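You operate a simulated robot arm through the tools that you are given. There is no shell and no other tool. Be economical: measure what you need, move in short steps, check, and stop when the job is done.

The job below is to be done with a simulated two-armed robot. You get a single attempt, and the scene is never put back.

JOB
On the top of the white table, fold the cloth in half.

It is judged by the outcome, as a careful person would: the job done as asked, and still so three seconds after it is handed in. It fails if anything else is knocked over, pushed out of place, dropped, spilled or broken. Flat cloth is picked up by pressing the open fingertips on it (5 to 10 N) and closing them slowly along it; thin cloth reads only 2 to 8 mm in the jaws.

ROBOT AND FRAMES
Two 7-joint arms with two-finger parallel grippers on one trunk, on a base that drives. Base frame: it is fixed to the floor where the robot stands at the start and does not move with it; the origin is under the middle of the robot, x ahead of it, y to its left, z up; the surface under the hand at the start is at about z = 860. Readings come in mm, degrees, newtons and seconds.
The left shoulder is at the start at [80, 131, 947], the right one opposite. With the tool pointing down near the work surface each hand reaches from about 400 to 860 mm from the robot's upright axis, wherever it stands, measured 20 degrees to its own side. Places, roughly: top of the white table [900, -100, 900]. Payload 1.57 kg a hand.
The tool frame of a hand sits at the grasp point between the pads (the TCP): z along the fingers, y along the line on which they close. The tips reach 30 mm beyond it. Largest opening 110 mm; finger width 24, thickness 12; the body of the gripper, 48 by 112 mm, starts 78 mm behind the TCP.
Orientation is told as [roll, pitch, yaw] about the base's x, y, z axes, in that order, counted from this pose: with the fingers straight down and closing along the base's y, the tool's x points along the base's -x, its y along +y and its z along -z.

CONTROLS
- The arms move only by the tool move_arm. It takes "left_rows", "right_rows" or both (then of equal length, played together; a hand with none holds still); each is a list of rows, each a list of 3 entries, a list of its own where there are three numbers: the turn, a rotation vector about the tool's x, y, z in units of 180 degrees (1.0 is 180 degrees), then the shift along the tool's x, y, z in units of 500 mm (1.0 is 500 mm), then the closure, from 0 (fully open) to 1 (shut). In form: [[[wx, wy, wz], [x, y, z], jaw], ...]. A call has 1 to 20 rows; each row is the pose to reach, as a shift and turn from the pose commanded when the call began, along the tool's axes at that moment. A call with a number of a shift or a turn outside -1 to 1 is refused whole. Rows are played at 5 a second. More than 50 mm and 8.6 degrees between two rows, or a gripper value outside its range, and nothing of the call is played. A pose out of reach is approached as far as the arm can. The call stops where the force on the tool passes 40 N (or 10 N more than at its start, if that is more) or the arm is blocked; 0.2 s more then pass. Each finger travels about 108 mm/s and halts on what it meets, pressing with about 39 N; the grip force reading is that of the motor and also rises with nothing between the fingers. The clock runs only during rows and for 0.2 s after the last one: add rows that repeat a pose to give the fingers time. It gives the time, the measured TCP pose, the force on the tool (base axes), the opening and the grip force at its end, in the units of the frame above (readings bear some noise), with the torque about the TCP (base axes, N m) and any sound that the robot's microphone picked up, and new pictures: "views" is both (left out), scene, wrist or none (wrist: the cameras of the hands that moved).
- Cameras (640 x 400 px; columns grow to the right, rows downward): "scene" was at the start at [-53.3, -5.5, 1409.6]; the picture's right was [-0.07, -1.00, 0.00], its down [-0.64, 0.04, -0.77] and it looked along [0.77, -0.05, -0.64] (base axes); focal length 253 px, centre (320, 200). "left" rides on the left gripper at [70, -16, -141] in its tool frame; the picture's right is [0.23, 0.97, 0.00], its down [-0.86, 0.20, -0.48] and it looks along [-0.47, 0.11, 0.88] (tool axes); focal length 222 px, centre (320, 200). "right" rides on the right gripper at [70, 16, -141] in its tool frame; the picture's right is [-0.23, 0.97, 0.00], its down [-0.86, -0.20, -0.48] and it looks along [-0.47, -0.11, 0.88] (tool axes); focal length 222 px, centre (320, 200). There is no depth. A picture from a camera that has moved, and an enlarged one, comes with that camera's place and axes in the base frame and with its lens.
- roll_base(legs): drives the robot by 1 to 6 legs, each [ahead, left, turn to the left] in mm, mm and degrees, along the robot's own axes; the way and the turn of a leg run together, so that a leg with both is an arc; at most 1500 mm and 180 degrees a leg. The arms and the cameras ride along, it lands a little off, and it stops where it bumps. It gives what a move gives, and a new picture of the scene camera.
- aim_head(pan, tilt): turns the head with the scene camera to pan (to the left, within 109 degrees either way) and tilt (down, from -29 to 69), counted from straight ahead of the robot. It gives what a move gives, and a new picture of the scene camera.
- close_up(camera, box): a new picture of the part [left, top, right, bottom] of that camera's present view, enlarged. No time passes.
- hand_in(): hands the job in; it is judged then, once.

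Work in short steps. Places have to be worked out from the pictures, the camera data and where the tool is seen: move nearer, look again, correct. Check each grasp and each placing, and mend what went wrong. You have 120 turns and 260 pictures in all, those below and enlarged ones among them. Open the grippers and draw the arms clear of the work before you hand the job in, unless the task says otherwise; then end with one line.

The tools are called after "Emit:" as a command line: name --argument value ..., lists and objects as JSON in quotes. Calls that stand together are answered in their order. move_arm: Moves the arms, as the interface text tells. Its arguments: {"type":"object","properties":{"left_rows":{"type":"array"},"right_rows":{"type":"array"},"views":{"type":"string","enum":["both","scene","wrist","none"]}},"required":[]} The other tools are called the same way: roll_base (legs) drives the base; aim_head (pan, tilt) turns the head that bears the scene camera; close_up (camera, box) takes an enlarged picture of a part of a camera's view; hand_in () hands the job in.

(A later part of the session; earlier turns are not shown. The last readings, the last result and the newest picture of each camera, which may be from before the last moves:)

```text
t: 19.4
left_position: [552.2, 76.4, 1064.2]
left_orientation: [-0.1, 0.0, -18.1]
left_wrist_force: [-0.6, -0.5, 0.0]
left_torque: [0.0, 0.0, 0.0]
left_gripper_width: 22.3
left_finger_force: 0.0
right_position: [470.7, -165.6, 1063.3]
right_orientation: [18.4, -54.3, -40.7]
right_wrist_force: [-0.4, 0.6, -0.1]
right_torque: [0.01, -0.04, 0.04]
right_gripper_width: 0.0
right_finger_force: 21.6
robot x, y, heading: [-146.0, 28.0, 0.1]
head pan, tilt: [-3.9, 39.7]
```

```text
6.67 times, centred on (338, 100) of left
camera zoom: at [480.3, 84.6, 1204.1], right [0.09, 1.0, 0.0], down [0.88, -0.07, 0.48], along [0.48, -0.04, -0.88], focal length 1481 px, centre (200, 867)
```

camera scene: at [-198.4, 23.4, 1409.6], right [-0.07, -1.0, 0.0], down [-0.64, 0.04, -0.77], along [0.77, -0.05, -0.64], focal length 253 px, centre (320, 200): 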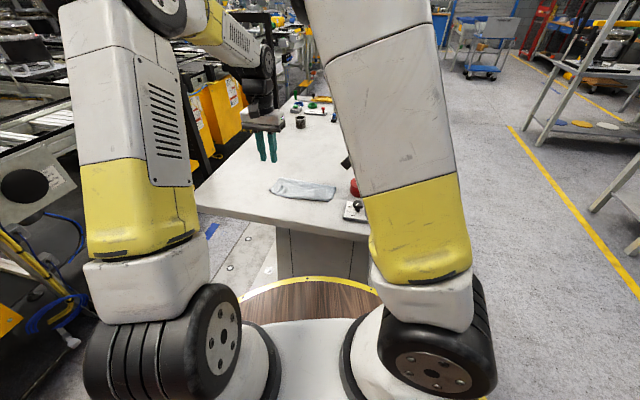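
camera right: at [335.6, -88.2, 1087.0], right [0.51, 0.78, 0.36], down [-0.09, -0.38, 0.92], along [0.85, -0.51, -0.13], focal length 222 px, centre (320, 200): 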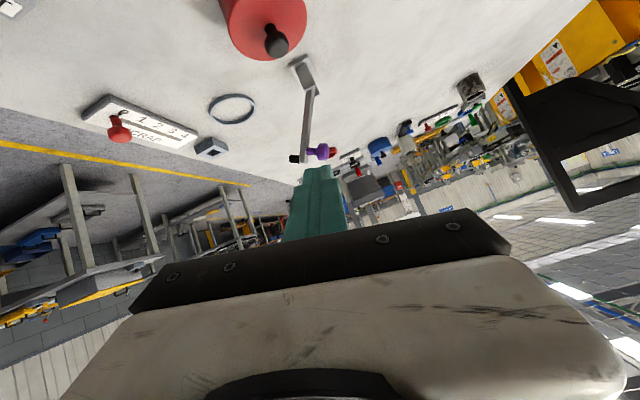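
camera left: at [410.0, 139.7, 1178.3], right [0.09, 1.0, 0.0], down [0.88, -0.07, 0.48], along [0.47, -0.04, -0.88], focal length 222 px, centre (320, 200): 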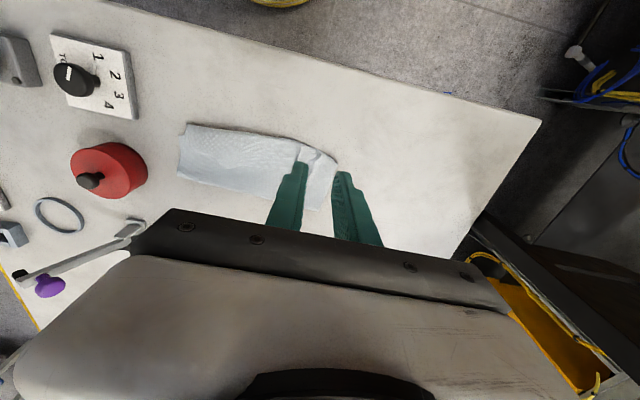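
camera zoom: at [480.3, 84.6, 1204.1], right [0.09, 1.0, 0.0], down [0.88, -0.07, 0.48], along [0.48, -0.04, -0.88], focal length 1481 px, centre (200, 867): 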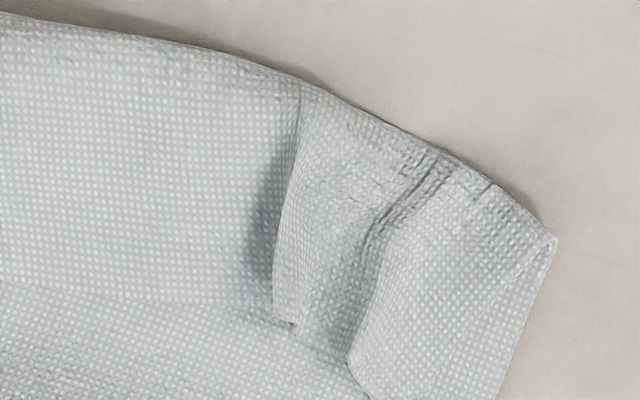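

It is a real flap: the top edge turned back about 45 mm and the crease landed off-centre, because my arc was too high and rolled the crease along. I'll undo it and refold along a lower path.

First the left hand takes the standing pleats at the flap's left end, near (530,109), to carry that edge back.

Emit:
move_arm --left_rows '[[[0, 0, 0], [0.031, 0.025, 0.06], 0.6], [[0, 0, 0], [0.062, 0.049, 0.13], 0.59], [[0, 0, 0], [0.062, 0.049, 0.21], 0.59], [[0, 0, 0], [0.062, 0.049, 0.298], 0.59], [[0, 0, 0], [0.062, 0.049, 0.298], 0.59]]'

Emit:
close_up --camera "left" --box '[200, 80, 440, 230]'

Emit:
close_up --camera "scene" --box '[256, 165, 352, 225]'

```text
t: 20.6
left_position: [531.1, 109.2, 912.9]
left_orientation: [-0.2, 0.1, -17.9]
left_wrist_force: [0.0, -0.5, -0.6]
left_torque: [-0.03, -0.01, 0.0]
left_gripper_width: 44.9
left_finger_force: 0.1
right_position: [471.0, -165.7, 1063.2]
right_orientation: [18.4, -54.5, -40.7]
right_wrist_force: [0.3, 0.8, 0.1]
right_torque: [0.0, -0.01, -0.01]
right_gripper_width: 0.1
right_finger_force: 21.4
robot x, y, heading: [-143.6, 27.8, -0.0]
head pan, tilt: [-3.9, 39.7]
camera scene: at [-198.4, 23.4, 1409.6], right [-0.07, -1.0, 0.0], down [-0.64, 0.04, -0.77], along [0.77, -0.05, -0.64], focal length 253 px, centre (320, 200)
camera left: at [457.9, 117.9, 1054.1], right [0.09, 1.0, 0.0], down [0.87, -0.07, 0.48], along [0.48, -0.04, -0.88], focal length 222 px, centre (320, 200)
```

scene: 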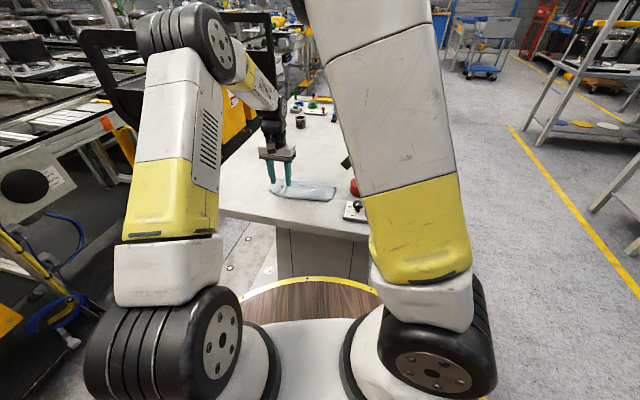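
left: 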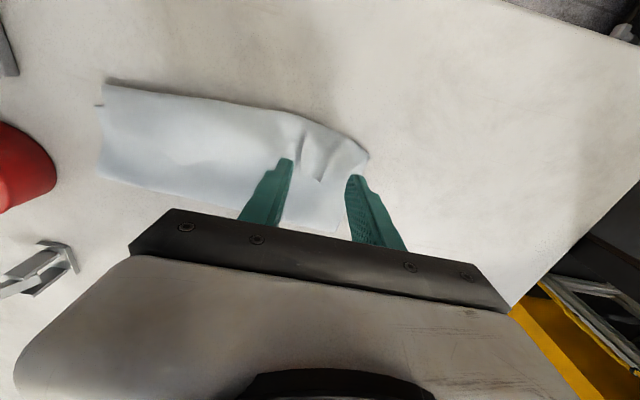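

```text
2.67 times, centred on (320, 155) of left
camera zoom: at [457.9, 117.9, 1054.1], right [0.09, 1.0, 0.0], down [0.87, -0.07, 0.48], along [0.48, -0.04, -0.88], focal length 592 px, centre (320, 320)
```

zoom: 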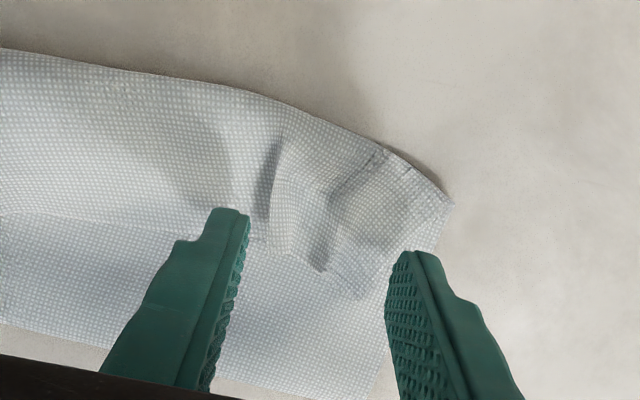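

```text
6.67 times, centred on (304, 195) of scene
camera zoom: at [-198.4, 23.4, 1409.6], right [-0.07, -1.0, 0.0], down [-0.64, 0.04, -0.77], along [0.77, -0.05, -0.64], focal length 1688 px, centre (427, 233)
```

zoom: 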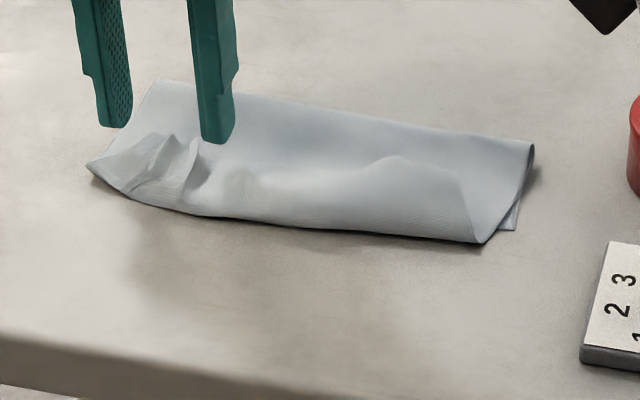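

The jaws straddle the pleats. I descend to light contact.

Emit:
move_arm --left_rows '[[[0, 0, 0], [0, 0, 0.02], 0.59], [[0, 0, 0], [0, 0, 0.036], 0.59], [[0, 0, 0], [0, 0, 0.041], 0.59], [[0, 0, 0], [0, 0, 0.041], 0.59]]' --views "none"

```text
t: 21.6
left_position: [529.0, 109.1, 893.2]
left_orientation: [-0.1, 0.0, -18.2]
left_wrist_force: [-0.7, -0.1, 0.8]
left_torque: [0.0, 0.02, -0.02]
left_gripper_width: 45.3
left_finger_force: 0.1
right_position: [470.8, -166.7, 1062.9]
right_orientation: [18.5, -54.4, -40.8]
right_wrist_force: [0.2, -0.4, 0.0]
right_torque: [-0.02, -0.02, 0.0]
right_gripper_width: 0.0
right_finger_force: 20.8
robot x, y, heading: [-146.1, 32.1, -0.1]
head pan, tilt: [-3.9, 39.7]
```

There is very light contact. I close slowly here so only the raised flap is taken, then lift 30 mm.

Emit:
move_arm --left_rows '[[[0, 0, 0], [0, 0, 0.002], 0.62], [[0, 0, 0], [0, 0, 0.002], 0.66], [[0, 0, 0], [0, 0, 0.002], 0.7], [[0, 0, 0], [0, 0, 0.002], 0.74], [[0, 0, 0], [0, 0, 0.002], 0.78], [[0, 0, 0], [0, 0, 0.002], 0.82], [[0, 0, 0], [0, 0, 0.002], 0.86], [[0, 0, 0], [0, 0, 0.002], 0.9], [[0, 0, 0], [0, 0, 0.002], 0.95], [[0, 0, 0], [0, 0, 0.002], 1.0], [[0, 0, 0], [0, 0, 0.002], 1.0], [[0, 0, 0], [0, 0, -0.03], 1.0], [[0, 0, 0], [0, 0, -0.06], 1.0], [[0, 0, 0], [0, 0, -0.06], 1.0]]'

Emit:
close_up --camera "scene" --box '[256, 165, 352, 225]'

```text
t: 24.6
left_position: [529.0, 108.6, 922.4]
left_orientation: [0.0, 0.0, -18.0]
left_wrist_force: [-0.1, 0.4, -0.4]
left_torque: [0.0, -0.01, 0.04]
left_gripper_width: 3.8
left_finger_force: 24.6
right_position: [470.9, -165.0, 1063.9]
right_orientation: [18.5, -54.4, -40.8]
right_wrist_force: [0.6, 0.7, 0.8]
right_torque: [0.05, -0.01, 0.0]
right_gripper_width: 0.0
right_finger_force: 21.4
robot x, y, heading: [-144.3, 30.3, -0.1]
head pan, tilt: [-3.9, 39.7]
camera scene: at [-198.4, 23.3, 1409.6], right [-0.07, -1.0, 0.0], down [-0.64, 0.04, -0.77], along [0.77, -0.05, -0.64], focal length 253 px, centre (320, 200)
camera left: at [457.7, 116.8, 1063.6], right [0.09, 1.0, 0.0], down [0.88, -0.07, 0.48], along [0.48, -0.04, -0.88], focal length 222 px, centre (320, 200)
```

scene: 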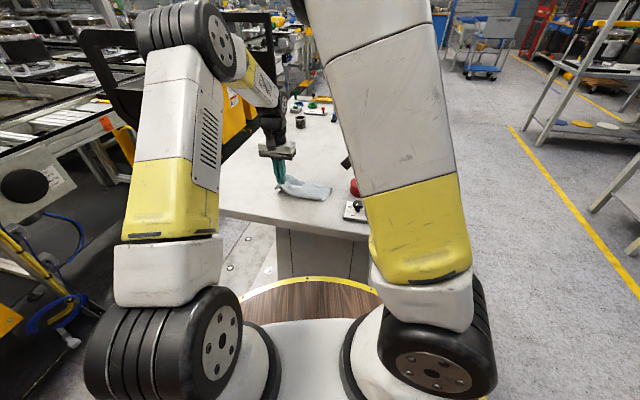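
left: 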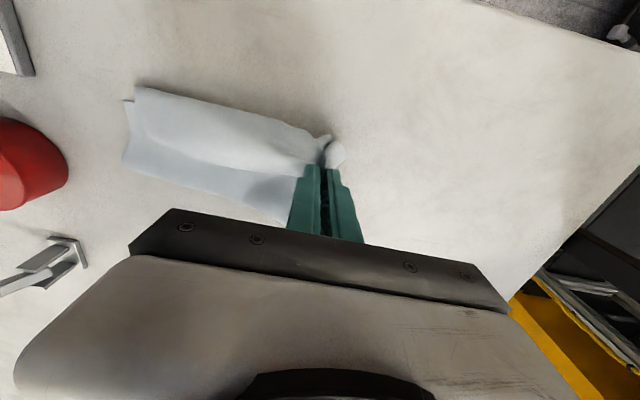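

```text
6.67 times, centred on (304, 195) of scene
camera zoom: at [-198.4, 23.3, 1409.6], right [-0.07, -1.0, 0.0], down [-0.64, 0.04, -0.77], along [0.77, -0.05, -0.64], focal length 1688 px, centre (427, 233)
```

zoom: 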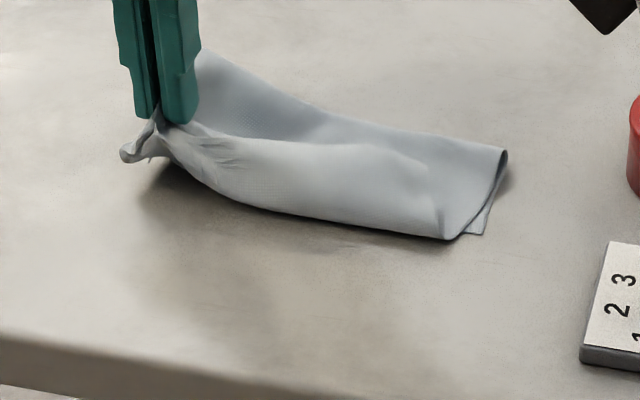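

The jaw reads 3.8 mm and the whole left end lifted, so I caught several layers. I set it back down, release, and look again.

Emit:
move_arm --left_rows '[[[0, 0, 0], [0, 0, 0.03], 1.0], [[0, 0, 0], [0, 0, 0.052], 1.0], [[0, 0, 0], [0, 0, 0.052], 0.9], [[0, 0, 0], [0, 0, 0.052], 0.75], [[0, 0, 0], [0, 0, 0.052], 0.6], [[0, 0, 0], [0, 0, 0.052], 0.5], [[0, 0, 0], [0, 0, 0.0], 0.5], [[0, 0, 0], [0, 0, -0.08], 0.5], [[0, 0, 0], [-0.03, -0.02, -0.16], 0.5], [[0, 0, 0], [-0.06, -0.05, -0.25], 0.5], [[0, 0, 0], [-0.06, -0.05, -0.25], 0.5]]' --views "none"

Emit:
close_up --camera "left" --box '[160, 20, 416, 180]'

Emit:
close_up --camera "scene" --box '[256, 165, 352, 225]'

```text
t: 27.0
left_position: [550.2, 77.6, 1047.1]
left_orientation: [-0.1, 0.0, -18.0]
left_wrist_force: [-0.4, 0.2, -0.3]
left_torque: [0.03, -0.01, 0.0]
left_gripper_width: 55.0
left_finger_force: 0.1
right_position: [471.2, -165.9, 1063.0]
right_orientation: [18.5, -54.4, -40.8]
right_wrist_force: [1.4, -0.3, -0.1]
right_torque: [0.0, 0.02, 0.01]
right_gripper_width: 0.2
right_finger_force: 21.1
robot x, y, heading: [-144.5, 29.4, 0.2]
head pan, tilt: [-3.9, 39.7]
```

```text
2.50 times, centred on (288, 100) of left
camera zoom: at [477.6, 85.4, 1188.9], right [0.09, 1.0, 0.0], down [0.88, -0.07, 0.48], along [0.48, -0.04, -0.88], focal length 555 px, centre (400, 450)
```

zoom: 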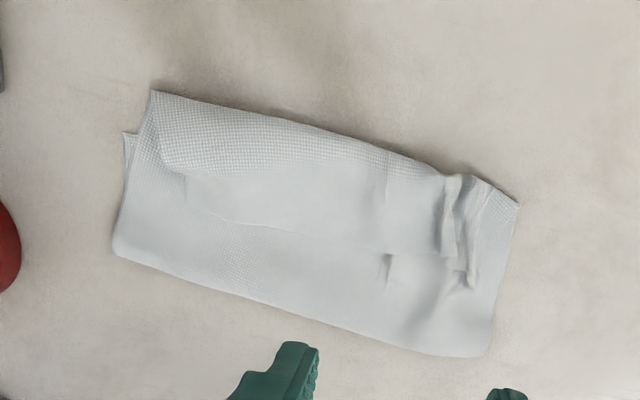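

```text
6.67 times, centred on (304, 195) of scene
camera zoom: at [-198.4, 23.4, 1409.6], right [-0.07, -1.0, 0.0], down [-0.64, 0.04, -0.77], along [0.77, -0.05, -0.64], focal length 1688 px, centre (427, 233)
```

zoom: 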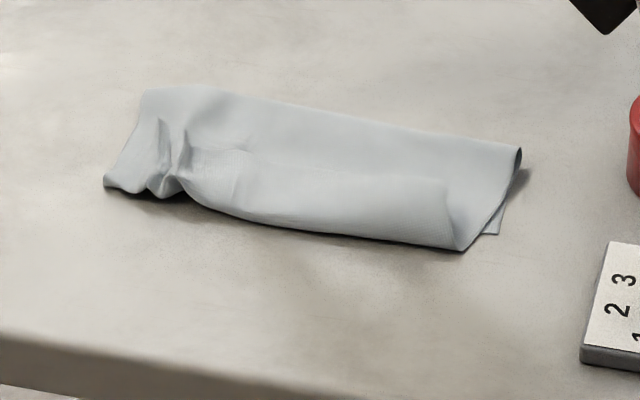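

The flap's free edge shows clearly, running mid-strip. I'll pinch only the flap lightly near its middle, around (511,45), with a small 25 mm opening.

Emit:
move_arm --left_rows '[[[0, 0, 0], [0.03, -0.05, 0.07], 0.773], [[0, 0, 0], [0.0537, -0.087, 0.14], 0.773], [[0, 0, 0], [0.0537, -0.087, 0.22], 0.773], [[0, 0, 0], [0.0537, -0.087, 0.294], 0.773], [[0, 0, 0], [0.0537, -0.087, 0.304], 0.773], [[0, 0, 0], [0.0537, -0.087, 0.304], 0.773]]' --views "wrist"

```text
t: 28.4
left_position: [512.5, 43.7, 895.0]
left_orientation: [-0.1, 0.0, -18.1]
left_wrist_force: [0.2, 0.1, -0.1]
left_torque: [0.0, -0.03, 0.0]
left_gripper_width: 25.2
left_finger_force: 0.0
right_position: [470.7, -166.5, 1063.3]
right_orientation: [18.4, -54.3, -40.8]
right_wrist_force: [0.3, -0.3, 1.0]
right_torque: [0.0, 0.01, 0.0]
right_gripper_width: 0.2
right_finger_force: 20.6
robot x, y, heading: [-142.7, 27.5, -0.2]
head pan, tilt: [-3.9, 39.7]
camera left: at [439.6, 51.8, 1036.6], right [0.09, 1.0, 0.0], down [0.88, -0.07, 0.48], along [0.48, -0.04, -0.88], focal length 222 px, centre (320, 200)
```

left: 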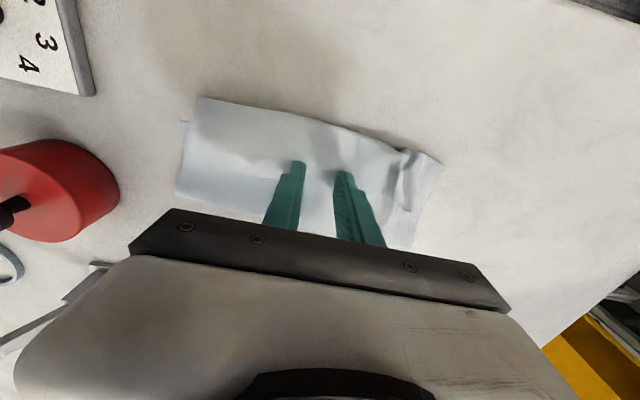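

No contact yet. I lower in small steps.

Emit:
move_arm --left_rows '[[[0, 0, 0], [0, 0, 0.003], 0.773], [[0, 0, 0], [0, 0, 0.005], 0.773], [[0, 0, 0], [0, 0, 0.005], 0.773]]' --views "none"

```text
t: 29.2
left_position: [512.0, 42.7, 893.1]
left_orientation: [-0.2, 0.0, -18.2]
left_wrist_force: [0.5, 0.1, -0.5]
left_torque: [0.04, -0.02, 0.01]
left_gripper_width: 25.0
left_finger_force: 0.1
right_position: [469.4, -165.7, 1063.5]
right_orientation: [18.4, -54.5, -40.8]
right_wrist_force: [0.0, 0.3, -0.5]
right_torque: [0.02, 0.0, 0.0]
right_gripper_width: 0.0
right_finger_force: 21.3
robot x, y, heading: [-145.6, 34.3, -0.0]
head pan, tilt: [-3.9, 39.7]
```

Emit:
move_arm --left_rows '[[[0, 0, 0], [0, 0, 0.002], 0.773], [[0, 0, 0], [0, 0, 0.003], 0.773], [[0, 0, 0], [0, 0, 0.003], 0.773]]' --views "none"

```text
t: 30.0
left_position: [510.2, 43.2, 892.2]
left_orientation: [-0.1, 0.0, -18.1]
left_wrist_force: [-0.2, 0.4, 2.8]
left_torque: [0.02, -0.05, -0.02]
left_gripper_width: 25.0
left_finger_force: 0.1
right_position: [469.8, -166.6, 1062.9]
right_orientation: [18.4, -54.6, -40.8]
right_wrist_force: [0.1, 0.2, -0.4]
right_torque: [0.02, 0.0, 0.01]
right_gripper_width: 0.0
right_finger_force: 21.2
robot x, y, heading: [-148.5, 31.5, -0.2]
head pan, tilt: [-3.9, 39.7]
```

Light contact at about 3 N. I close slowly, lift 25 mm and look.

Emit:
move_arm --left_rows '[[[0, 0, 0], [0, 0, 0.0], 0.8], [[0, 0, 0], [0, 0, 0.0], 0.825], [[0, 0, 0], [0, 0, 0.0], 0.85], [[0, 0, 0], [0, 0, 0.0], 0.875], [[0, 0, 0], [0, 0, 0.0], 0.9], [[0, 0, 0], [0, 0, 0.0], 0.925], [[0, 0, 0], [0, 0, 0.0], 0.95], [[0, 0, 0], [0, 0, 0.0], 0.975], [[0, 0, 0], [0, 0, 0.0], 1.0], [[0, 0, 0], [0, 0, 0.0], 1.0], [[0, 0, 0], [0, 0, -0.02], 1.0], [[0, 0, 0], [0, 0, -0.05], 1.0], [[0, 0, 0], [0, 0, -0.05], 1.0]]' --views "wrist"

Emit:
close_up --camera "scene" --box '[256, 165, 352, 225]'

```text
t: 32.8
left_position: [511.0, 43.5, 917.6]
left_orientation: [-0.1, -0.1, -18.1]
left_wrist_force: [0.7, 1.3, 0.1]
left_torque: [0.01, 0.0, 0.01]
left_gripper_width: 1.9
left_finger_force: 23.9
right_position: [471.0, -165.7, 1063.9]
right_orientation: [18.4, -54.4, -41.0]
right_wrist_force: [0.1, 0.8, 0.1]
right_torque: [0.01, 0.01, 0.01]
right_gripper_width: 0.0
right_finger_force: 21.2
robot x, y, heading: [-143.4, 28.4, 0.2]
head pan, tilt: [-3.9, 39.7]
camera left: at [439.4, 51.4, 1058.4], right [0.09, 1.0, 0.0], down [0.88, -0.07, 0.48], along [0.48, -0.04, -0.88], focal length 222 px, centre (320, 200)
```

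left: 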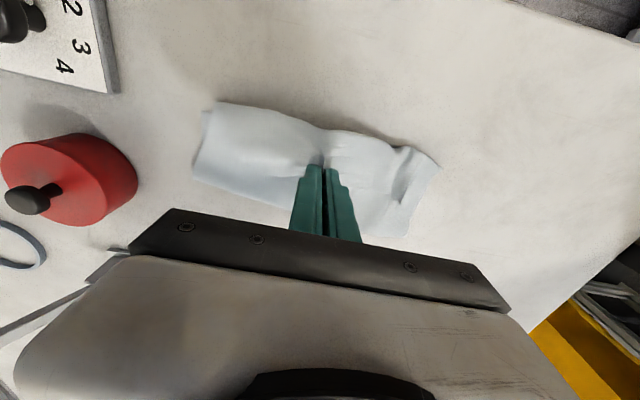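

```text
6.67 times, centred on (304, 195) of scene
camera zoom: at [-198.4, 23.3, 1409.6], right [-0.07, -1.0, 0.0], down [-0.64, 0.04, -0.77], along [0.77, -0.05, -0.64], focal length 1688 px, centre (427, 233)
```

zoom: 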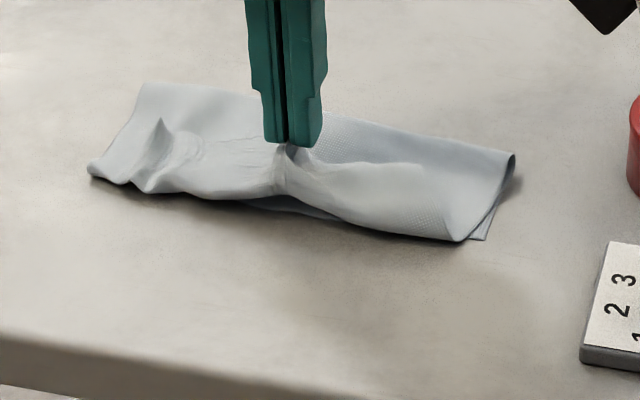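

Only the flap is held (1.9 mm), and the lower layer stays on the table. I lift it high and toward the far side.

Emit:
move_arm --left_rows '[[[0, 0, 0], [0, 0, -0.08], 1.0], [[0, 0, 0], [-0.03, -0.01, -0.15], 1.0], [[0, 0, 0], [-0.08, -0.01, -0.2], 1.0], [[0, 0, 0], [-0.16, -0.01, -0.23], 1.0], [[0, 0, 0], [-0.24, -0.01, -0.24], 1.0], [[0, 0, 0], [-0.24, -0.01, -0.24], 1.0]]' --views "wrist"

Emit:
close_up --camera "scene" --box '[240, 140, 368, 220]'

```text
t: 34.2
left_position: [623.7, 2.4, 1036.7]
left_orientation: [-0.1, 0.2, -18.1]
left_wrist_force: [0.0, 0.3, -0.7]
left_torque: [0.01, -0.02, -0.01]
left_gripper_width: 1.9
left_finger_force: 23.6
right_position: [471.2, -165.0, 1063.0]
right_orientation: [18.5, -54.5, -40.8]
right_wrist_force: [0.5, 0.5, 0.6]
right_torque: [-0.02, -0.02, 0.04]
right_gripper_width: 0.0
right_finger_force: 21.6
robot x, y, heading: [-145.0, 28.7, -0.1]
head pan, tilt: [-3.9, 39.7]
camera left: at [551.6, 10.1, 1177.3], right [0.09, 1.0, 0.0], down [0.88, -0.07, 0.48], along [0.47, -0.04, -0.88], focal length 222 px, centre (320, 200)
```

left: 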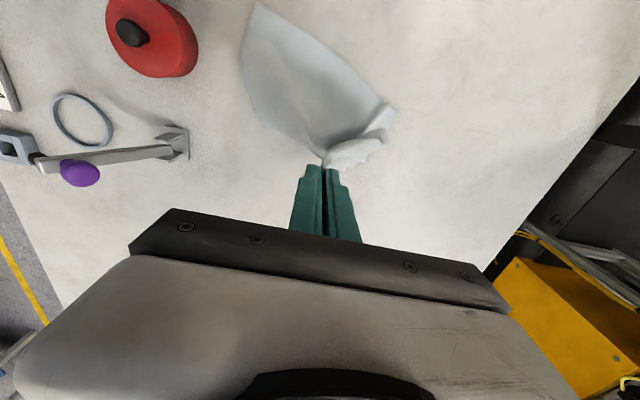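

```text
5.00 times, centred on (304, 180) of scene
camera zoom: at [-198.4, 23.3, 1409.6], right [-0.07, -1.0, 0.0], down [-0.64, 0.04, -0.77], along [0.77, -0.05, -0.64], focal length 1266 px, centre (400, 300)
```

zoom: 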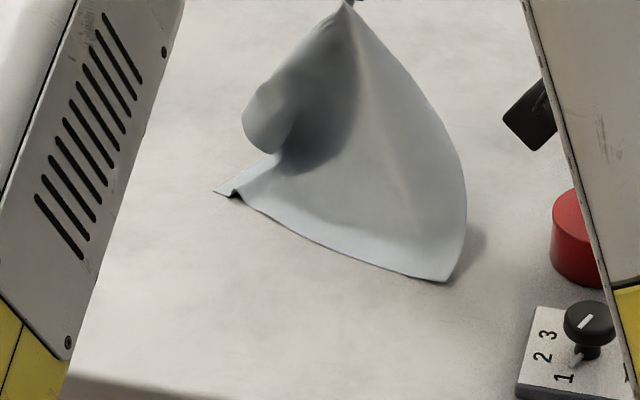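

It is unfolding nicely. I drive forward to carry the edge on toward the far side.

Emit:
roll_base --legs '[[80, -27, 0]]'

```text
t: 35.3
left_position: [704.8, -23.9, 1037.3]
left_orientation: [-0.1, 0.0, -18.1]
left_wrist_force: [0.9, -0.3, 0.1]
left_torque: [0.02, -0.02, -0.03]
left_gripper_width: 2.0
left_finger_force: 23.5
right_position: [550.6, -191.9, 1064.0]
right_orientation: [18.4, -54.4, -40.7]
right_wrist_force: [0.2, -1.3, -0.4]
right_torque: [0.03, -0.03, 0.0]
right_gripper_width: 0.0
right_finger_force: 21.5
robot x, y, heading: [-63.4, 2.4, 0.0]
head pan, tilt: [-3.9, 39.7]
camera scene: at [-118.1, -3.5, 1409.6], right [-0.07, -1.0, 0.0], down [-0.64, 0.04, -0.77], along [0.77, -0.05, -0.64], focal length 253 px, centre (320, 200)
```

scene: 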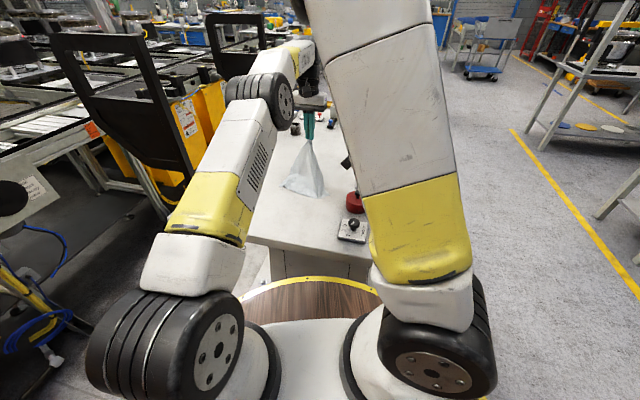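

I lower the held edge to the table while drawing it slightly further to the far side.

Emit:
move_arm --left_rows '[[[0, 0, 0], [0.0, 0, 0.08], 1.0], [[0, 0, 0], [-0.01, 0, 0.15], 1.0], [[0, 0, 0], [-0.03, 0, 0.22], 1.0], [[0, 0, 0], [-0.06, 0, 0.26], 1.0], [[0, 0, 0], [-0.08, 0, 0.28], 1.0], [[0, 0, 0], [-0.08, 0, 0.28], 1.0]]' --views "wrist"

Emit:
close_up --camera "scene" --box '[240, 130, 368, 210]'

```text
t: 36.7
left_position: [732.8, -35.3, 896.3]
left_orientation: [-0.1, 0.0, -18.0]
left_wrist_force: [-0.7, 0.2, 0.8]
left_torque: [0.02, 0.02, -0.01]
left_gripper_width: 1.9
left_finger_force: 23.8
left hand out of reach, approached as far as the arm can: row 5, 6
right_position: [551.0, -192.8, 1064.3]
right_orientation: [18.4, -54.4, -40.8]
right_wrist_force: [-0.4, 0.0, 0.0]
right_torque: [-0.02, 0.01, 0.02]
right_gripper_width: 0.0
right_finger_force: 21.4
robot x, y, heading: [-65.2, -2.0, -0.3]
head pan, tilt: [-3.9, 39.7]
camera left: at [660.7, -27.2, 1036.8], right [0.09, 1.0, 0.0], down [0.88, -0.07, 0.48], along [0.48, -0.04, -0.88], focal length 222 px, centre (320, 200)
```

left: 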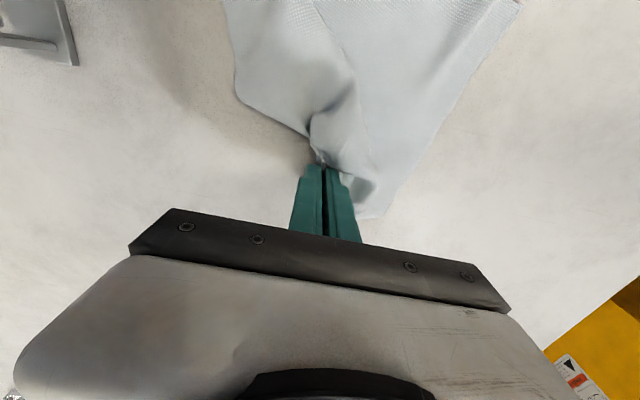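

```text
5.00 times, centred on (304, 170) of scene
camera zoom: at [-118.0, -3.5, 1409.6], right [-0.07, -1.0, 0.0], down [-0.64, 0.04, -0.77], along [0.77, -0.05, -0.64], focal length 1266 px, centre (400, 350)
```

zoom: 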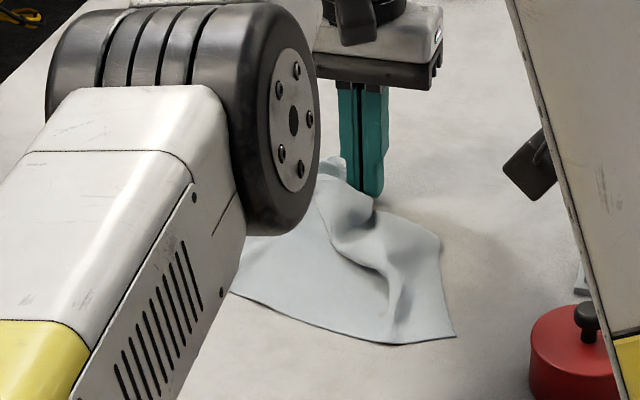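

I release here, and move the left hand up and back to the left side to see the whole cloth.

Emit:
move_arm --left_rows '[[[0, 0, 0], [0, 0, 0], 0.9], [[0, 0, 0], [0, 0, 0], 0.8], [[0, 0, 0], [0, 0, 0], 0.7], [[0, 0, 0], [0, 0, -0.08], 0.7], [[0, 0, 0], [0, 0, -0.16], 0.7], [[0, 0, 0], [0, 0, -0.24], 0.7], [[0, 0, 0], [0.08, 0.03, -0.29], 0.7], [[0, 0, 0], [0.16, 0.065, -0.29], 0.7], [[0, 0, 0], [0.24, 0.1, -0.29], 0.7], [[0, 0, 0], [0.33, 0.13, -0.29], 0.7], [[0, 0, 0], [0.42, 0.17, -0.29], 0.7], [[0, 0, 0], [0.5, 0.21, -0.29], 0.7], [[0, 0, 0], [0.58, 0.25, -0.29], 0.7], [[0, 0, 0], [0.664, 0.277, -0.29], 0.7], [[0, 0, 0], [0.664, 0.277, -0.29], 0.7]]' --views "both"

Emit:
close_up --camera "scene" --box '[240, 130, 368, 210]'

```text
t: 39.9
left_position: [459.8, 200.9, 1039.2]
left_orientation: [-0.1, 0.0, -18.0]
left_wrist_force: [0.1, -0.3, 0.2]
left_torque: [-0.03, 0.01, -0.01]
left_gripper_width: 32.8
left_finger_force: 0.1
left hand out of reach, approached as far as the arm can: row 4, 5, 6
right_position: [551.8, -191.5, 1062.6]
right_orientation: [18.3, -54.4, -40.9]
right_wrist_force: [-0.3, -0.8, 0.0]
right_torque: [0.0, 0.02, -0.02]
right_gripper_width: 0.0
right_finger_force: 21.5
robot x, y, heading: [-66.3, 2.8, 0.1]
head pan, tilt: [-3.9, 39.7]
camera scene: at [-118.1, -3.5, 1409.6], right [-0.07, -1.0, 0.0], down [-0.64, 0.04, -0.77], along [0.77, -0.05, -0.64], focal length 253 px, centre (320, 200)
camera left: at [387.7, 208.9, 1181.2], right [0.09, 1.0, 0.0], down [0.87, -0.07, 0.48], along [0.48, -0.04, -0.88], focal length 222 px, centre (320, 200)
```

scene: 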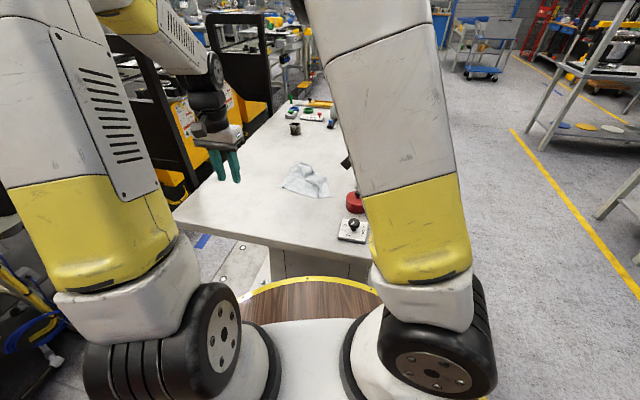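
left: 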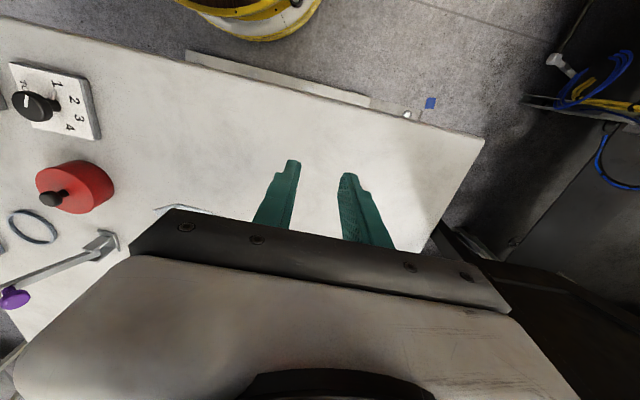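

```text
5.00 times, centred on (304, 170) of scene
camera zoom: at [-118.1, -3.5, 1409.6], right [-0.07, -1.0, 0.0], down [-0.64, 0.04, -0.77], along [0.77, -0.05, -0.64], focal length 1266 px, centre (400, 350)
```

zoom: 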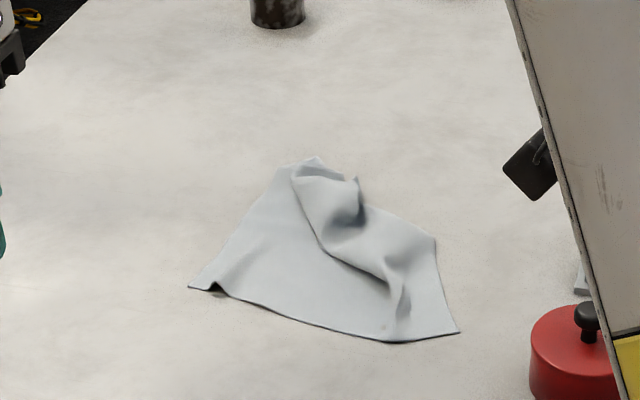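

The cloth is mostly unfolded but twisted on its right side. I bring the left camera over it for an overhead view.

Emit:
move_arm --left_rows '[[[0, 0, 0], [-0.07, -0.045, -0.03], 0.7], [[0, 0, 0], [-0.15, -0.09, -0.06], 0.7], [[0, 0, 0], [-0.22, -0.135, -0.09], 0.7], [[0, 0, 0], [-0.3, -0.18, -0.12], 0.7], [[0, 0, 0], [-0.37, -0.23, -0.14], 0.7], [[0, 0, 0], [-0.448, -0.277, -0.14], 0.7], [[0, 0, 0], [-0.448, -0.277, -0.14], 0.7]]' --views "wrist"

Emit:
close_up --camera "left" --box '[180, 30, 436, 190]'

```text
t: 41.5
left_position: [631.6, -0.6, 1111.9]
left_orientation: [0.0, 0.0, -18.1]
left_wrist_force: [0.2, 0.6, -0.7]
left_torque: [-0.01, -0.02, -0.01]
left_gripper_width: 33.0
left_finger_force: 0.1
right_position: [550.8, -192.4, 1064.3]
right_orientation: [18.4, -54.5, -40.7]
right_wrist_force: [-0.1, 0.2, -0.4]
right_torque: [0.0, 0.06, 0.0]
right_gripper_width: 0.1
right_finger_force: 21.5
robot x, y, heading: [-67.1, 2.0, 0.1]
head pan, tilt: [-3.9, 39.7]
camera left: at [558.7, 6.5, 1252.5], right [0.09, 1.0, 0.0], down [0.88, -0.07, 0.48], along [0.48, -0.04, -0.88], focal length 222 px, centre (320, 200)
```

left: 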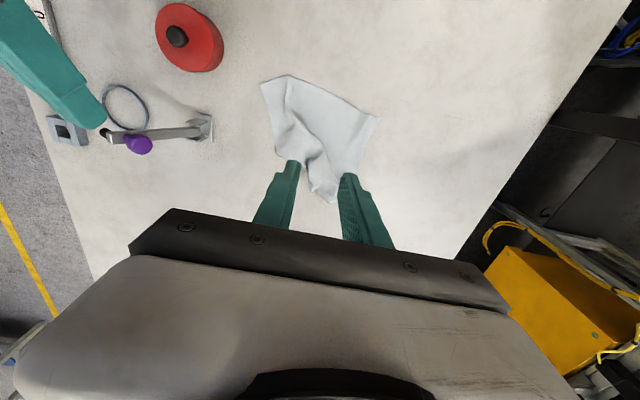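

```text
2.50 times, centred on (308, 110) of left
camera zoom: at [558.7, 6.5, 1252.5], right [0.09, 1.0, 0.0], down [0.88, -0.07, 0.48], along [0.48, -0.04, -0.88], focal length 555 px, centre (350, 425)
```

zoom: 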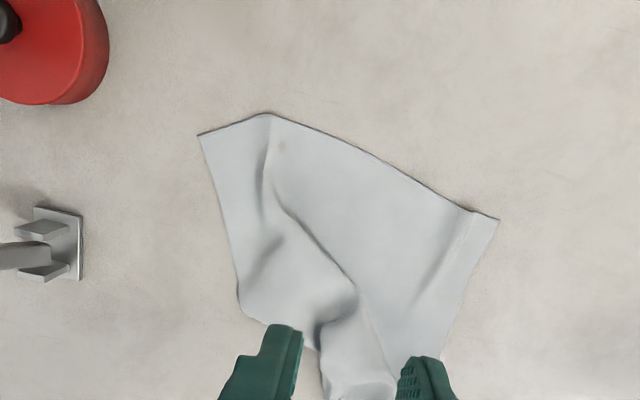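

Emit:
move_arm --left_rows '[[[0, 0, 0], [-0.06, 0.06, 0], 0.7], [[0, 0, 0], [-0.12, 0.12, 0], 0.7], [[0, 0, 0], [-0.12, 0.12, 0], 0.7]]' --views "none"

Emit:
close_up --camera "left" --box '[120, 0, 376, 160]'

Emit:
close_up --camera "scene" --box '[272, 155, 336, 195]'

```text
t: 42.3
left_position: [701.8, 38.3, 1109.0]
left_orientation: [0.0, 0.1, -18.1]
left_wrist_force: [0.8, -0.4, 0.3]
left_torque: [-0.03, -0.01, 0.01]
left_gripper_width: 33.3
left_finger_force: 0.0
left hand out of reach, approached as far as the arm can: row 2, 3
right_position: [551.1, -193.0, 1064.4]
right_orientation: [18.4, -54.4, -40.8]
right_wrist_force: [-0.3, 0.5, 0.4]
right_torque: [0.0, -0.03, -0.02]
right_gripper_width: 0.1
right_finger_force: 21.3
robot x, y, heading: [-64.4, 2.0, 0.1]
head pan, tilt: [-3.9, 39.7]
```

```text
2.50 times, centred on (248, 80) of left
camera zoom: at [629.4, 46.0, 1249.8], right [0.09, 1.0, 0.0], down [0.88, -0.07, 0.48], along [0.47, -0.04, -0.88], focal length 555 px, centre (500, 500)
```

zoom: 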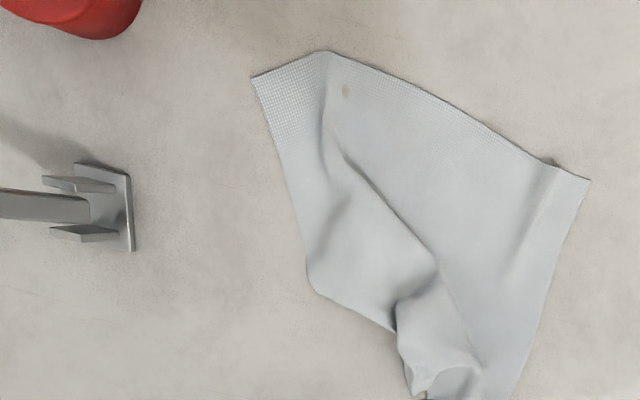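

```text
10.00 times, centred on (304, 175) of scene
camera zoom: at [-118.1, -3.5, 1409.6], right [-0.07, -1.0, 0.0], down [-0.64, 0.04, -0.77], along [0.77, -0.05, -0.64], focal length 2533 px, centre (480, 450)
```

zoom: 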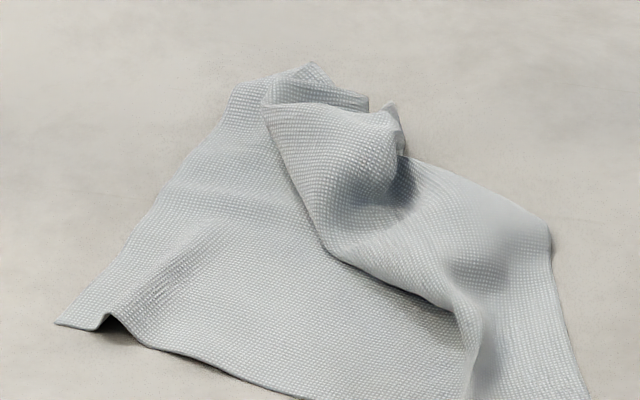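

The near corners C, about (553,-90), and D, about (622,101), are clean; the mess is on the far side. I'll take C and D, lift so the cloth hangs free and the folds drop out, then lay it flat again. Both hands go above those corners pointing down.

Emit:
move_arm --left_rows '[[[0, 0, 0.003], [0.02, 0.002, 0.03], 0.727], [[0, 0, 0.006], [0.045, 0.004, 0.07], 0.727], [[0, 0, 0.009], [0.07, 0.006, 0.11], 0.727], [[0, 0, 0.012], [0.1, 0.008, 0.15], 0.727], [[0, 0, 0.015], [0.13, 0.01, 0.19], 0.727], [[0, 0, 0.018], [0.16, 0.012, 0.23], 0.727], [[0, 0, 0.022], [0.183, 0.014, 0.26], 0.727], [[0, 0, 0.022], [0.183, 0.014, 0.29], 0.727], [[0, 0, 0.022], [0.183, 0.014, 0.29], 0.727]]' --right_rows '[[[-0.0022, 0.0396, -0.02], [0.032, 0.0245, 0.0065], 0.8], [[-0.0044, 0.0792, -0.04], [0.064, 0.049, 0.013], 0.727], [[-0.0065, 0.1188, -0.06], [0.096, 0.0735, 0.0195], 0.727], [[-0.0087, 0.1584, -0.08], [0.128, 0.098, 0.026], 0.727], [[-0.011, 0.198, -0.0996], [0.16, 0.1225, 0.0325], 0.727], [[-0.013, 0.2375, -0.1195], [0.192, 0.147, 0.039], 0.727], [[-0.0152, 0.277, -0.1394], [0.224, 0.1715, 0.0455], 0.727], [[-0.0174, 0.3167, -0.1593], [0.256, 0.196, 0.052], 0.727], [[-0.0174, 0.3167, -0.1593], [0.256, 0.196, 0.052], 0.727]]'

```text
t: 44.3
left_position: [615.0, 72.9, 964.9]
left_orientation: [0.0, 0.0, -22.0]
left_wrist_force: [0.2, 0.3, 0.6]
left_torque: [-0.02, 0.02, -0.03]
left_gripper_width: 30.0
left_finger_force: 0.1
right_position: [557.3, -63.7, 962.3]
right_orientation: [0.3, 0.1, 0.1]
right_wrist_force: [-0.9, -0.3, 0.2]
right_torque: [0.0, 0.0, 0.02]
right_gripper_width: 30.0
right_finger_force: 0.1
robot x, y, heading: [-65.1, 5.1, -0.0]
head pan, tilt: [-3.9, 39.7]
camera scene: at [-118.0, -3.5, 1409.6], right [-0.07, -1.0, 0.0], down [-0.64, 0.04, -0.77], along [0.77, -0.05, -0.64], focal length 253 px, centre (320, 200)
camera right: at [487.6, -49.3, 1103.8], right [0.22, 0.97, 0.0], down [0.86, -0.2, 0.48], along [0.47, -0.1, -0.88], focal length 222 px, centre (320, 200)
camera left: at [544.2, 85.3, 1105.0], right [0.15, 0.99, 0.0], down [0.87, -0.13, 0.48], along [0.47, -0.08, -0.88], focal length 222 px, centre (320, 200)
```

scene: 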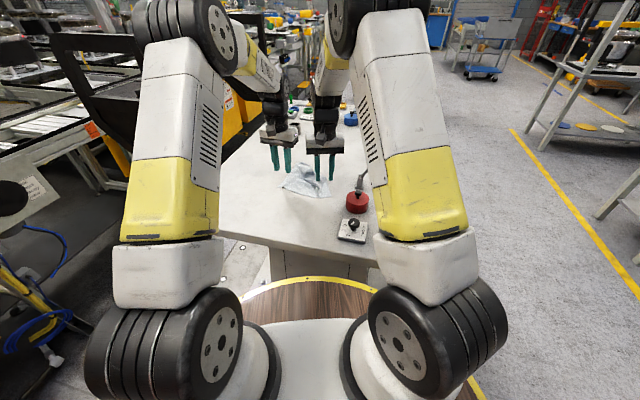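
right: 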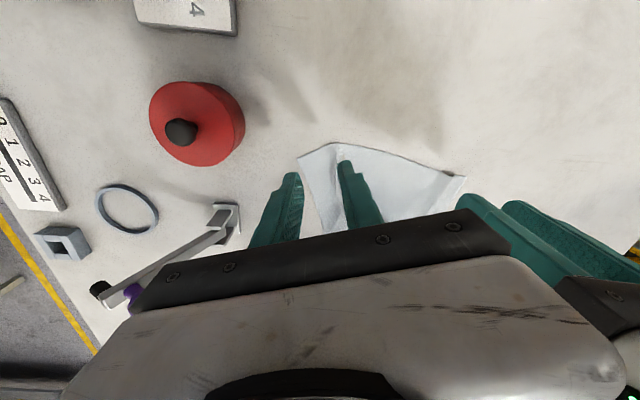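
left: 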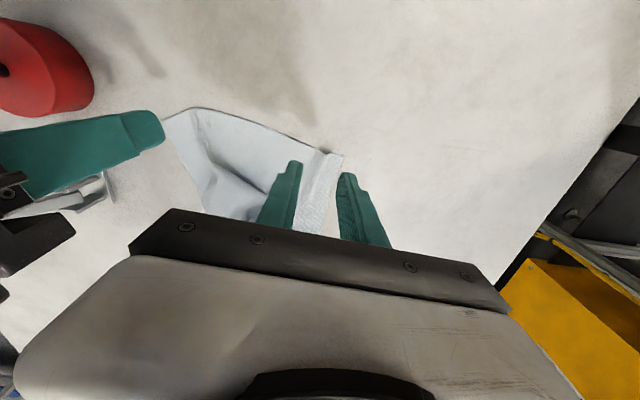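

C is at about (559,-88) and D at (620,98). With small corrections the jaws sit right at both corners, so I descend to just above contact.

Emit:
move_arm --left_rows '[[[0, 0, 0], [0, -0.004, 0.05], 0.727], [[0, 0, 0], [0, -0.006, 0.1], 0.727], [[0, 0, 0], [0, -0.006, 0.139], 0.727], [[0, 0, 0], [0, -0.006, 0.143], 0.727], [[0, 0, 0], [0, -0.006, 0.143], 0.727]]' --right_rows '[[[0, 0, 0], [-0.009, 0.003, 0.05], 0.727], [[0, 0, 0], [-0.018, 0.003, 0.1], 0.727], [[0, 0, 0], [-0.018, 0.003, 0.134], 0.727], [[0, 0, 0], [-0.018, 0.003, 0.138], 0.727], [[0, 0, 0], [-0.018, 0.003, 0.138], 0.727]]' --views "wrist"

```text
t: 45.5
left_position: [614.6, 69.8, 892.6]
left_orientation: [-0.1, 0.1, -22.1]
left_wrist_force: [-0.3, 0.1, 1.2]
left_torque: [-0.01, -0.03, -0.01]
left_gripper_width: 30.3
left_finger_force: 0.1
right_position: [566.0, -62.0, 893.8]
right_orientation: [0.1, -0.1, 0.2]
right_wrist_force: [0.3, 0.4, -0.3]
right_torque: [-0.01, 0.03, 0.03]
right_gripper_width: 30.1
right_finger_force: 0.0
robot x, y, heading: [-64.4, 0.9, -0.0]
head pan, tilt: [-3.9, 39.7]
camera right: at [496.8, -47.6, 1034.0], right [0.23, 0.97, 0.0], down [0.85, -0.2, 0.48], along [0.47, -0.1, -0.88], focal length 222 px, centre (320, 200)
camera left: at [543.5, 82.4, 1033.5], right [0.15, 0.99, 0.0], down [0.87, -0.13, 0.48], along [0.47, -0.08, -0.88], focal length 222 px, centre (320, 200)
```

right: 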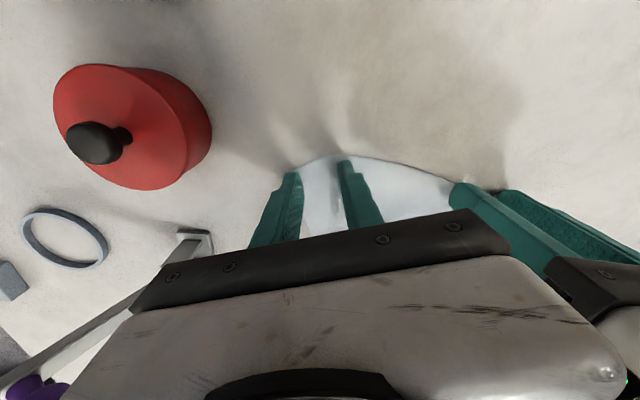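
left: 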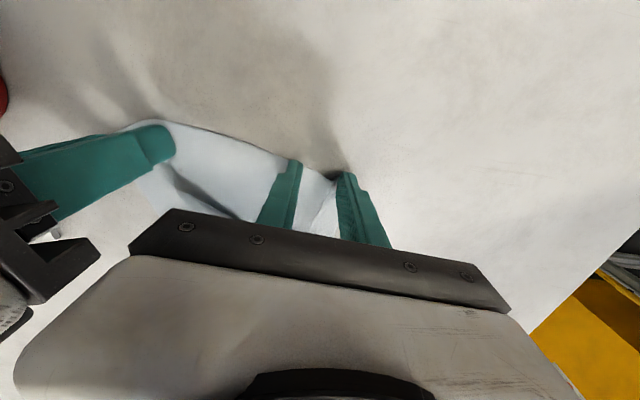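

Well placed, with contact just starting. I press slightly more and check the force.

Emit:
move_arm --left_rows '[[[0, 0, 0], [0, 0, 0.0015], 0.727], [[0, 0, 0], [0, 0, 0.0025], 0.727], [[0, 0, 0], [0, 0, 0.0025], 0.727]]' --right_rows '[[[0, 0, 0], [0, 0, 0.0025], 0.727], [[0, 0, 0], [0, 0, 0.005], 0.727], [[0, 0, 0], [0, 0, 0.005], 0.727]]' --views "none"

```text
t: 46.3
left_position: [615.6, 69.2, 891.4]
left_orientation: [0.0, 0.0, -22.1]
left_wrist_force: [-0.3, 0.7, 0.1]
left_torque: [-0.02, -0.03, -0.01]
left_gripper_width: 30.1
left_finger_force: 0.2
right_position: [565.5, -62.1, 892.1]
right_orientation: [0.2, 0.0, 0.0]
right_wrist_force: [-0.3, -0.4, 2.8]
right_torque: [-0.03, -0.03, 0.03]
right_gripper_width: 29.9
right_finger_force: 0.1
robot x, y, heading: [-62.5, 2.0, 0.1]
head pan, tilt: [-3.9, 39.7]
```

Emit:
move_arm --left_rows '[[[0, 0, 0], [0, 0, 0.002], 0.727], [[0, 0, 0], [0, 0, 0.0035], 0.727], [[0, 0, 0], [0, 0, 0.0035], 0.727]]' --right_rows '[[[0, 0, 0], [0, 0, 0.001], 0.727], [[0, 0, 0], [0, 0, 0.0015], 0.727], [[0, 0, 0], [0, 0, 0.0015], 0.727]]' --views "none"

```text
t: 47.1
left_position: [614.8, 68.9, 890.6]
left_orientation: [0.0, -0.2, -22.0]
left_wrist_force: [-0.9, 1.5, 15.8]
left_torque: [0.15, -0.07, 0.02]
left_gripper_width: 30.3
left_finger_force: 0.1
right_position: [565.9, -62.7, 890.7]
right_orientation: [0.2, -0.2, 0.0]
right_wrist_force: [1.4, -0.5, 8.5]
right_torque: [-0.14, 0.0, 0.05]
right_gripper_width: 30.1
right_finger_force: 0.4
robot x, y, heading: [-66.2, 1.5, 0.0]
head pan, tilt: [-3.9, 39.7]
```

The left is at 16 N and the right at 8.5 N. I ease the left slightly, close both slowly and lift a little.

Emit:
move_arm --left_rows '[[[0, 0, 0], [0, 0, -0.0013], 0.727], [[0, 0, 0], [0, 0, -0.0013], 0.75], [[0, 0, 0], [0, 0, -0.0013], 0.775], [[0, 0, 0], [0, 0, -0.0013], 0.8], [[0, 0, 0], [0, 0, -0.0013], 0.825], [[0, 0, 0], [0, 0, -0.0013], 0.85], [[0, 0, 0], [0, 0, -0.0013], 0.875], [[0, 0, 0], [0, 0, -0.0013], 0.9], [[0, 0, 0], [0, 0, -0.0013], 0.925], [[0, 0, 0], [0, 0, -0.0013], 0.95], [[0, 0, 0], [0, 0, -0.0013], 0.975], [[0, 0, 0], [0, 0, -0.0013], 1.0], [[0, 0, 0], [0, 0, -0.0013], 1.0], [[0, 0, 0], [0, 0, -0.03], 1.0], [[0, 0, 0], [0, 0, -0.06], 1.0], [[0, 0, 0], [0, 0, -0.06], 1.0]]' --right_rows '[[[0, 0, 0], [0, 0, 0], 0.727], [[0, 0, 0], [0, 0, 0], 0.75], [[0, 0, 0], [0, 0, 0], 0.775], [[0, 0, 0], [0, 0, 0], 0.8], [[0, 0, 0], [0, 0, 0], 0.825], [[0, 0, 0], [0, 0, 0], 0.85], [[0, 0, 0], [0, 0, 0], 0.875], [[0, 0, 0], [0, 0, 0], 0.9], [[0, 0, 0], [0, 0, 0], 0.925], [[0, 0, 0], [0, 0, 0], 0.95], [[0, 0, 0], [0, 0, 0], 0.975], [[0, 0, 0], [0, 0, 0], 1.0], [[0, 0, 0], [0, 0, 0], 1.0], [[0, 0, 0], [0, 0, -0.03], 1.0], [[0, 0, 0], [0, 0, -0.06], 1.0], [[0, 0, 0], [0, 0, -0.06], 1.0]]' --views "wrist"

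Emit:
close_up --camera "scene" --box '[240, 130, 368, 210]'

```text
t: 50.5
left_position: [613.6, 69.2, 919.7]
left_orientation: [-0.2, 0.0, -22.0]
left_wrist_force: [-2.5, -5.0, -0.2]
left_torque: [-0.15, 0.06, -0.06]
left_gripper_width: 6.3
left_finger_force: 25.7
right_position: [566.3, -62.6, 920.1]
right_orientation: [0.2, -0.2, 0.1]
right_wrist_force: [2.1, 6.1, -0.2]
right_torque: [0.19, -0.06, 0.02]
right_gripper_width: 1.9
right_finger_force: 23.3
robot x, y, heading: [-65.2, 1.3, 0.1]
head pan, tilt: [-3.9, 39.7]
camera right: at [496.5, -47.3, 1060.8], right [0.23, 0.97, 0.0], down [0.85, -0.2, 0.48], along [0.47, -0.1, -0.88], focal length 222 px, centre (320, 200)
camera left: at [543.2, 82.3, 1060.7], right [0.15, 0.99, 0.0], down [0.87, -0.13, 0.48], along [0.47, -0.08, -0.88], focal length 222 px, centre (320, 200)
```

right: 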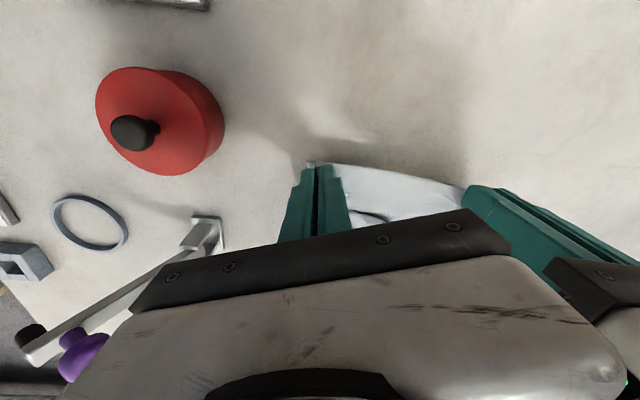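
left: 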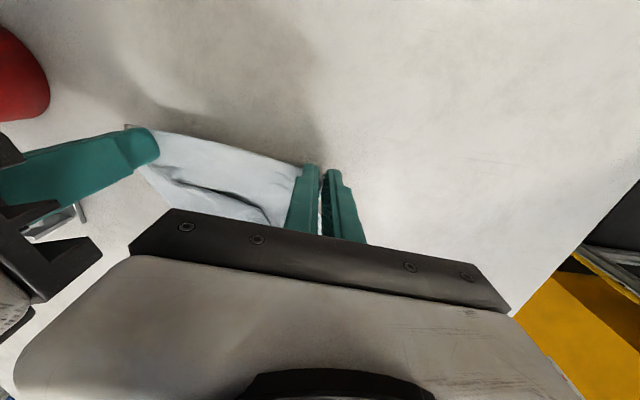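

```text
5.00 times, centred on (304, 170) of scene
camera zoom: at [-118.0, -3.5, 1409.6], right [-0.07, -1.0, 0.0], down [-0.64, 0.04, -0.77], along [0.77, -0.05, -0.64], focal length 1266 px, centre (400, 350)
```

zoom: 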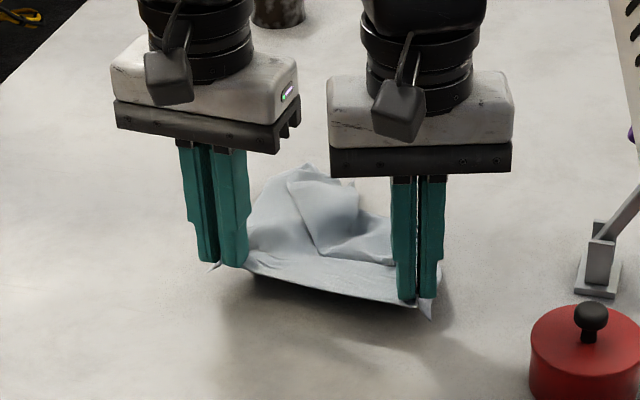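

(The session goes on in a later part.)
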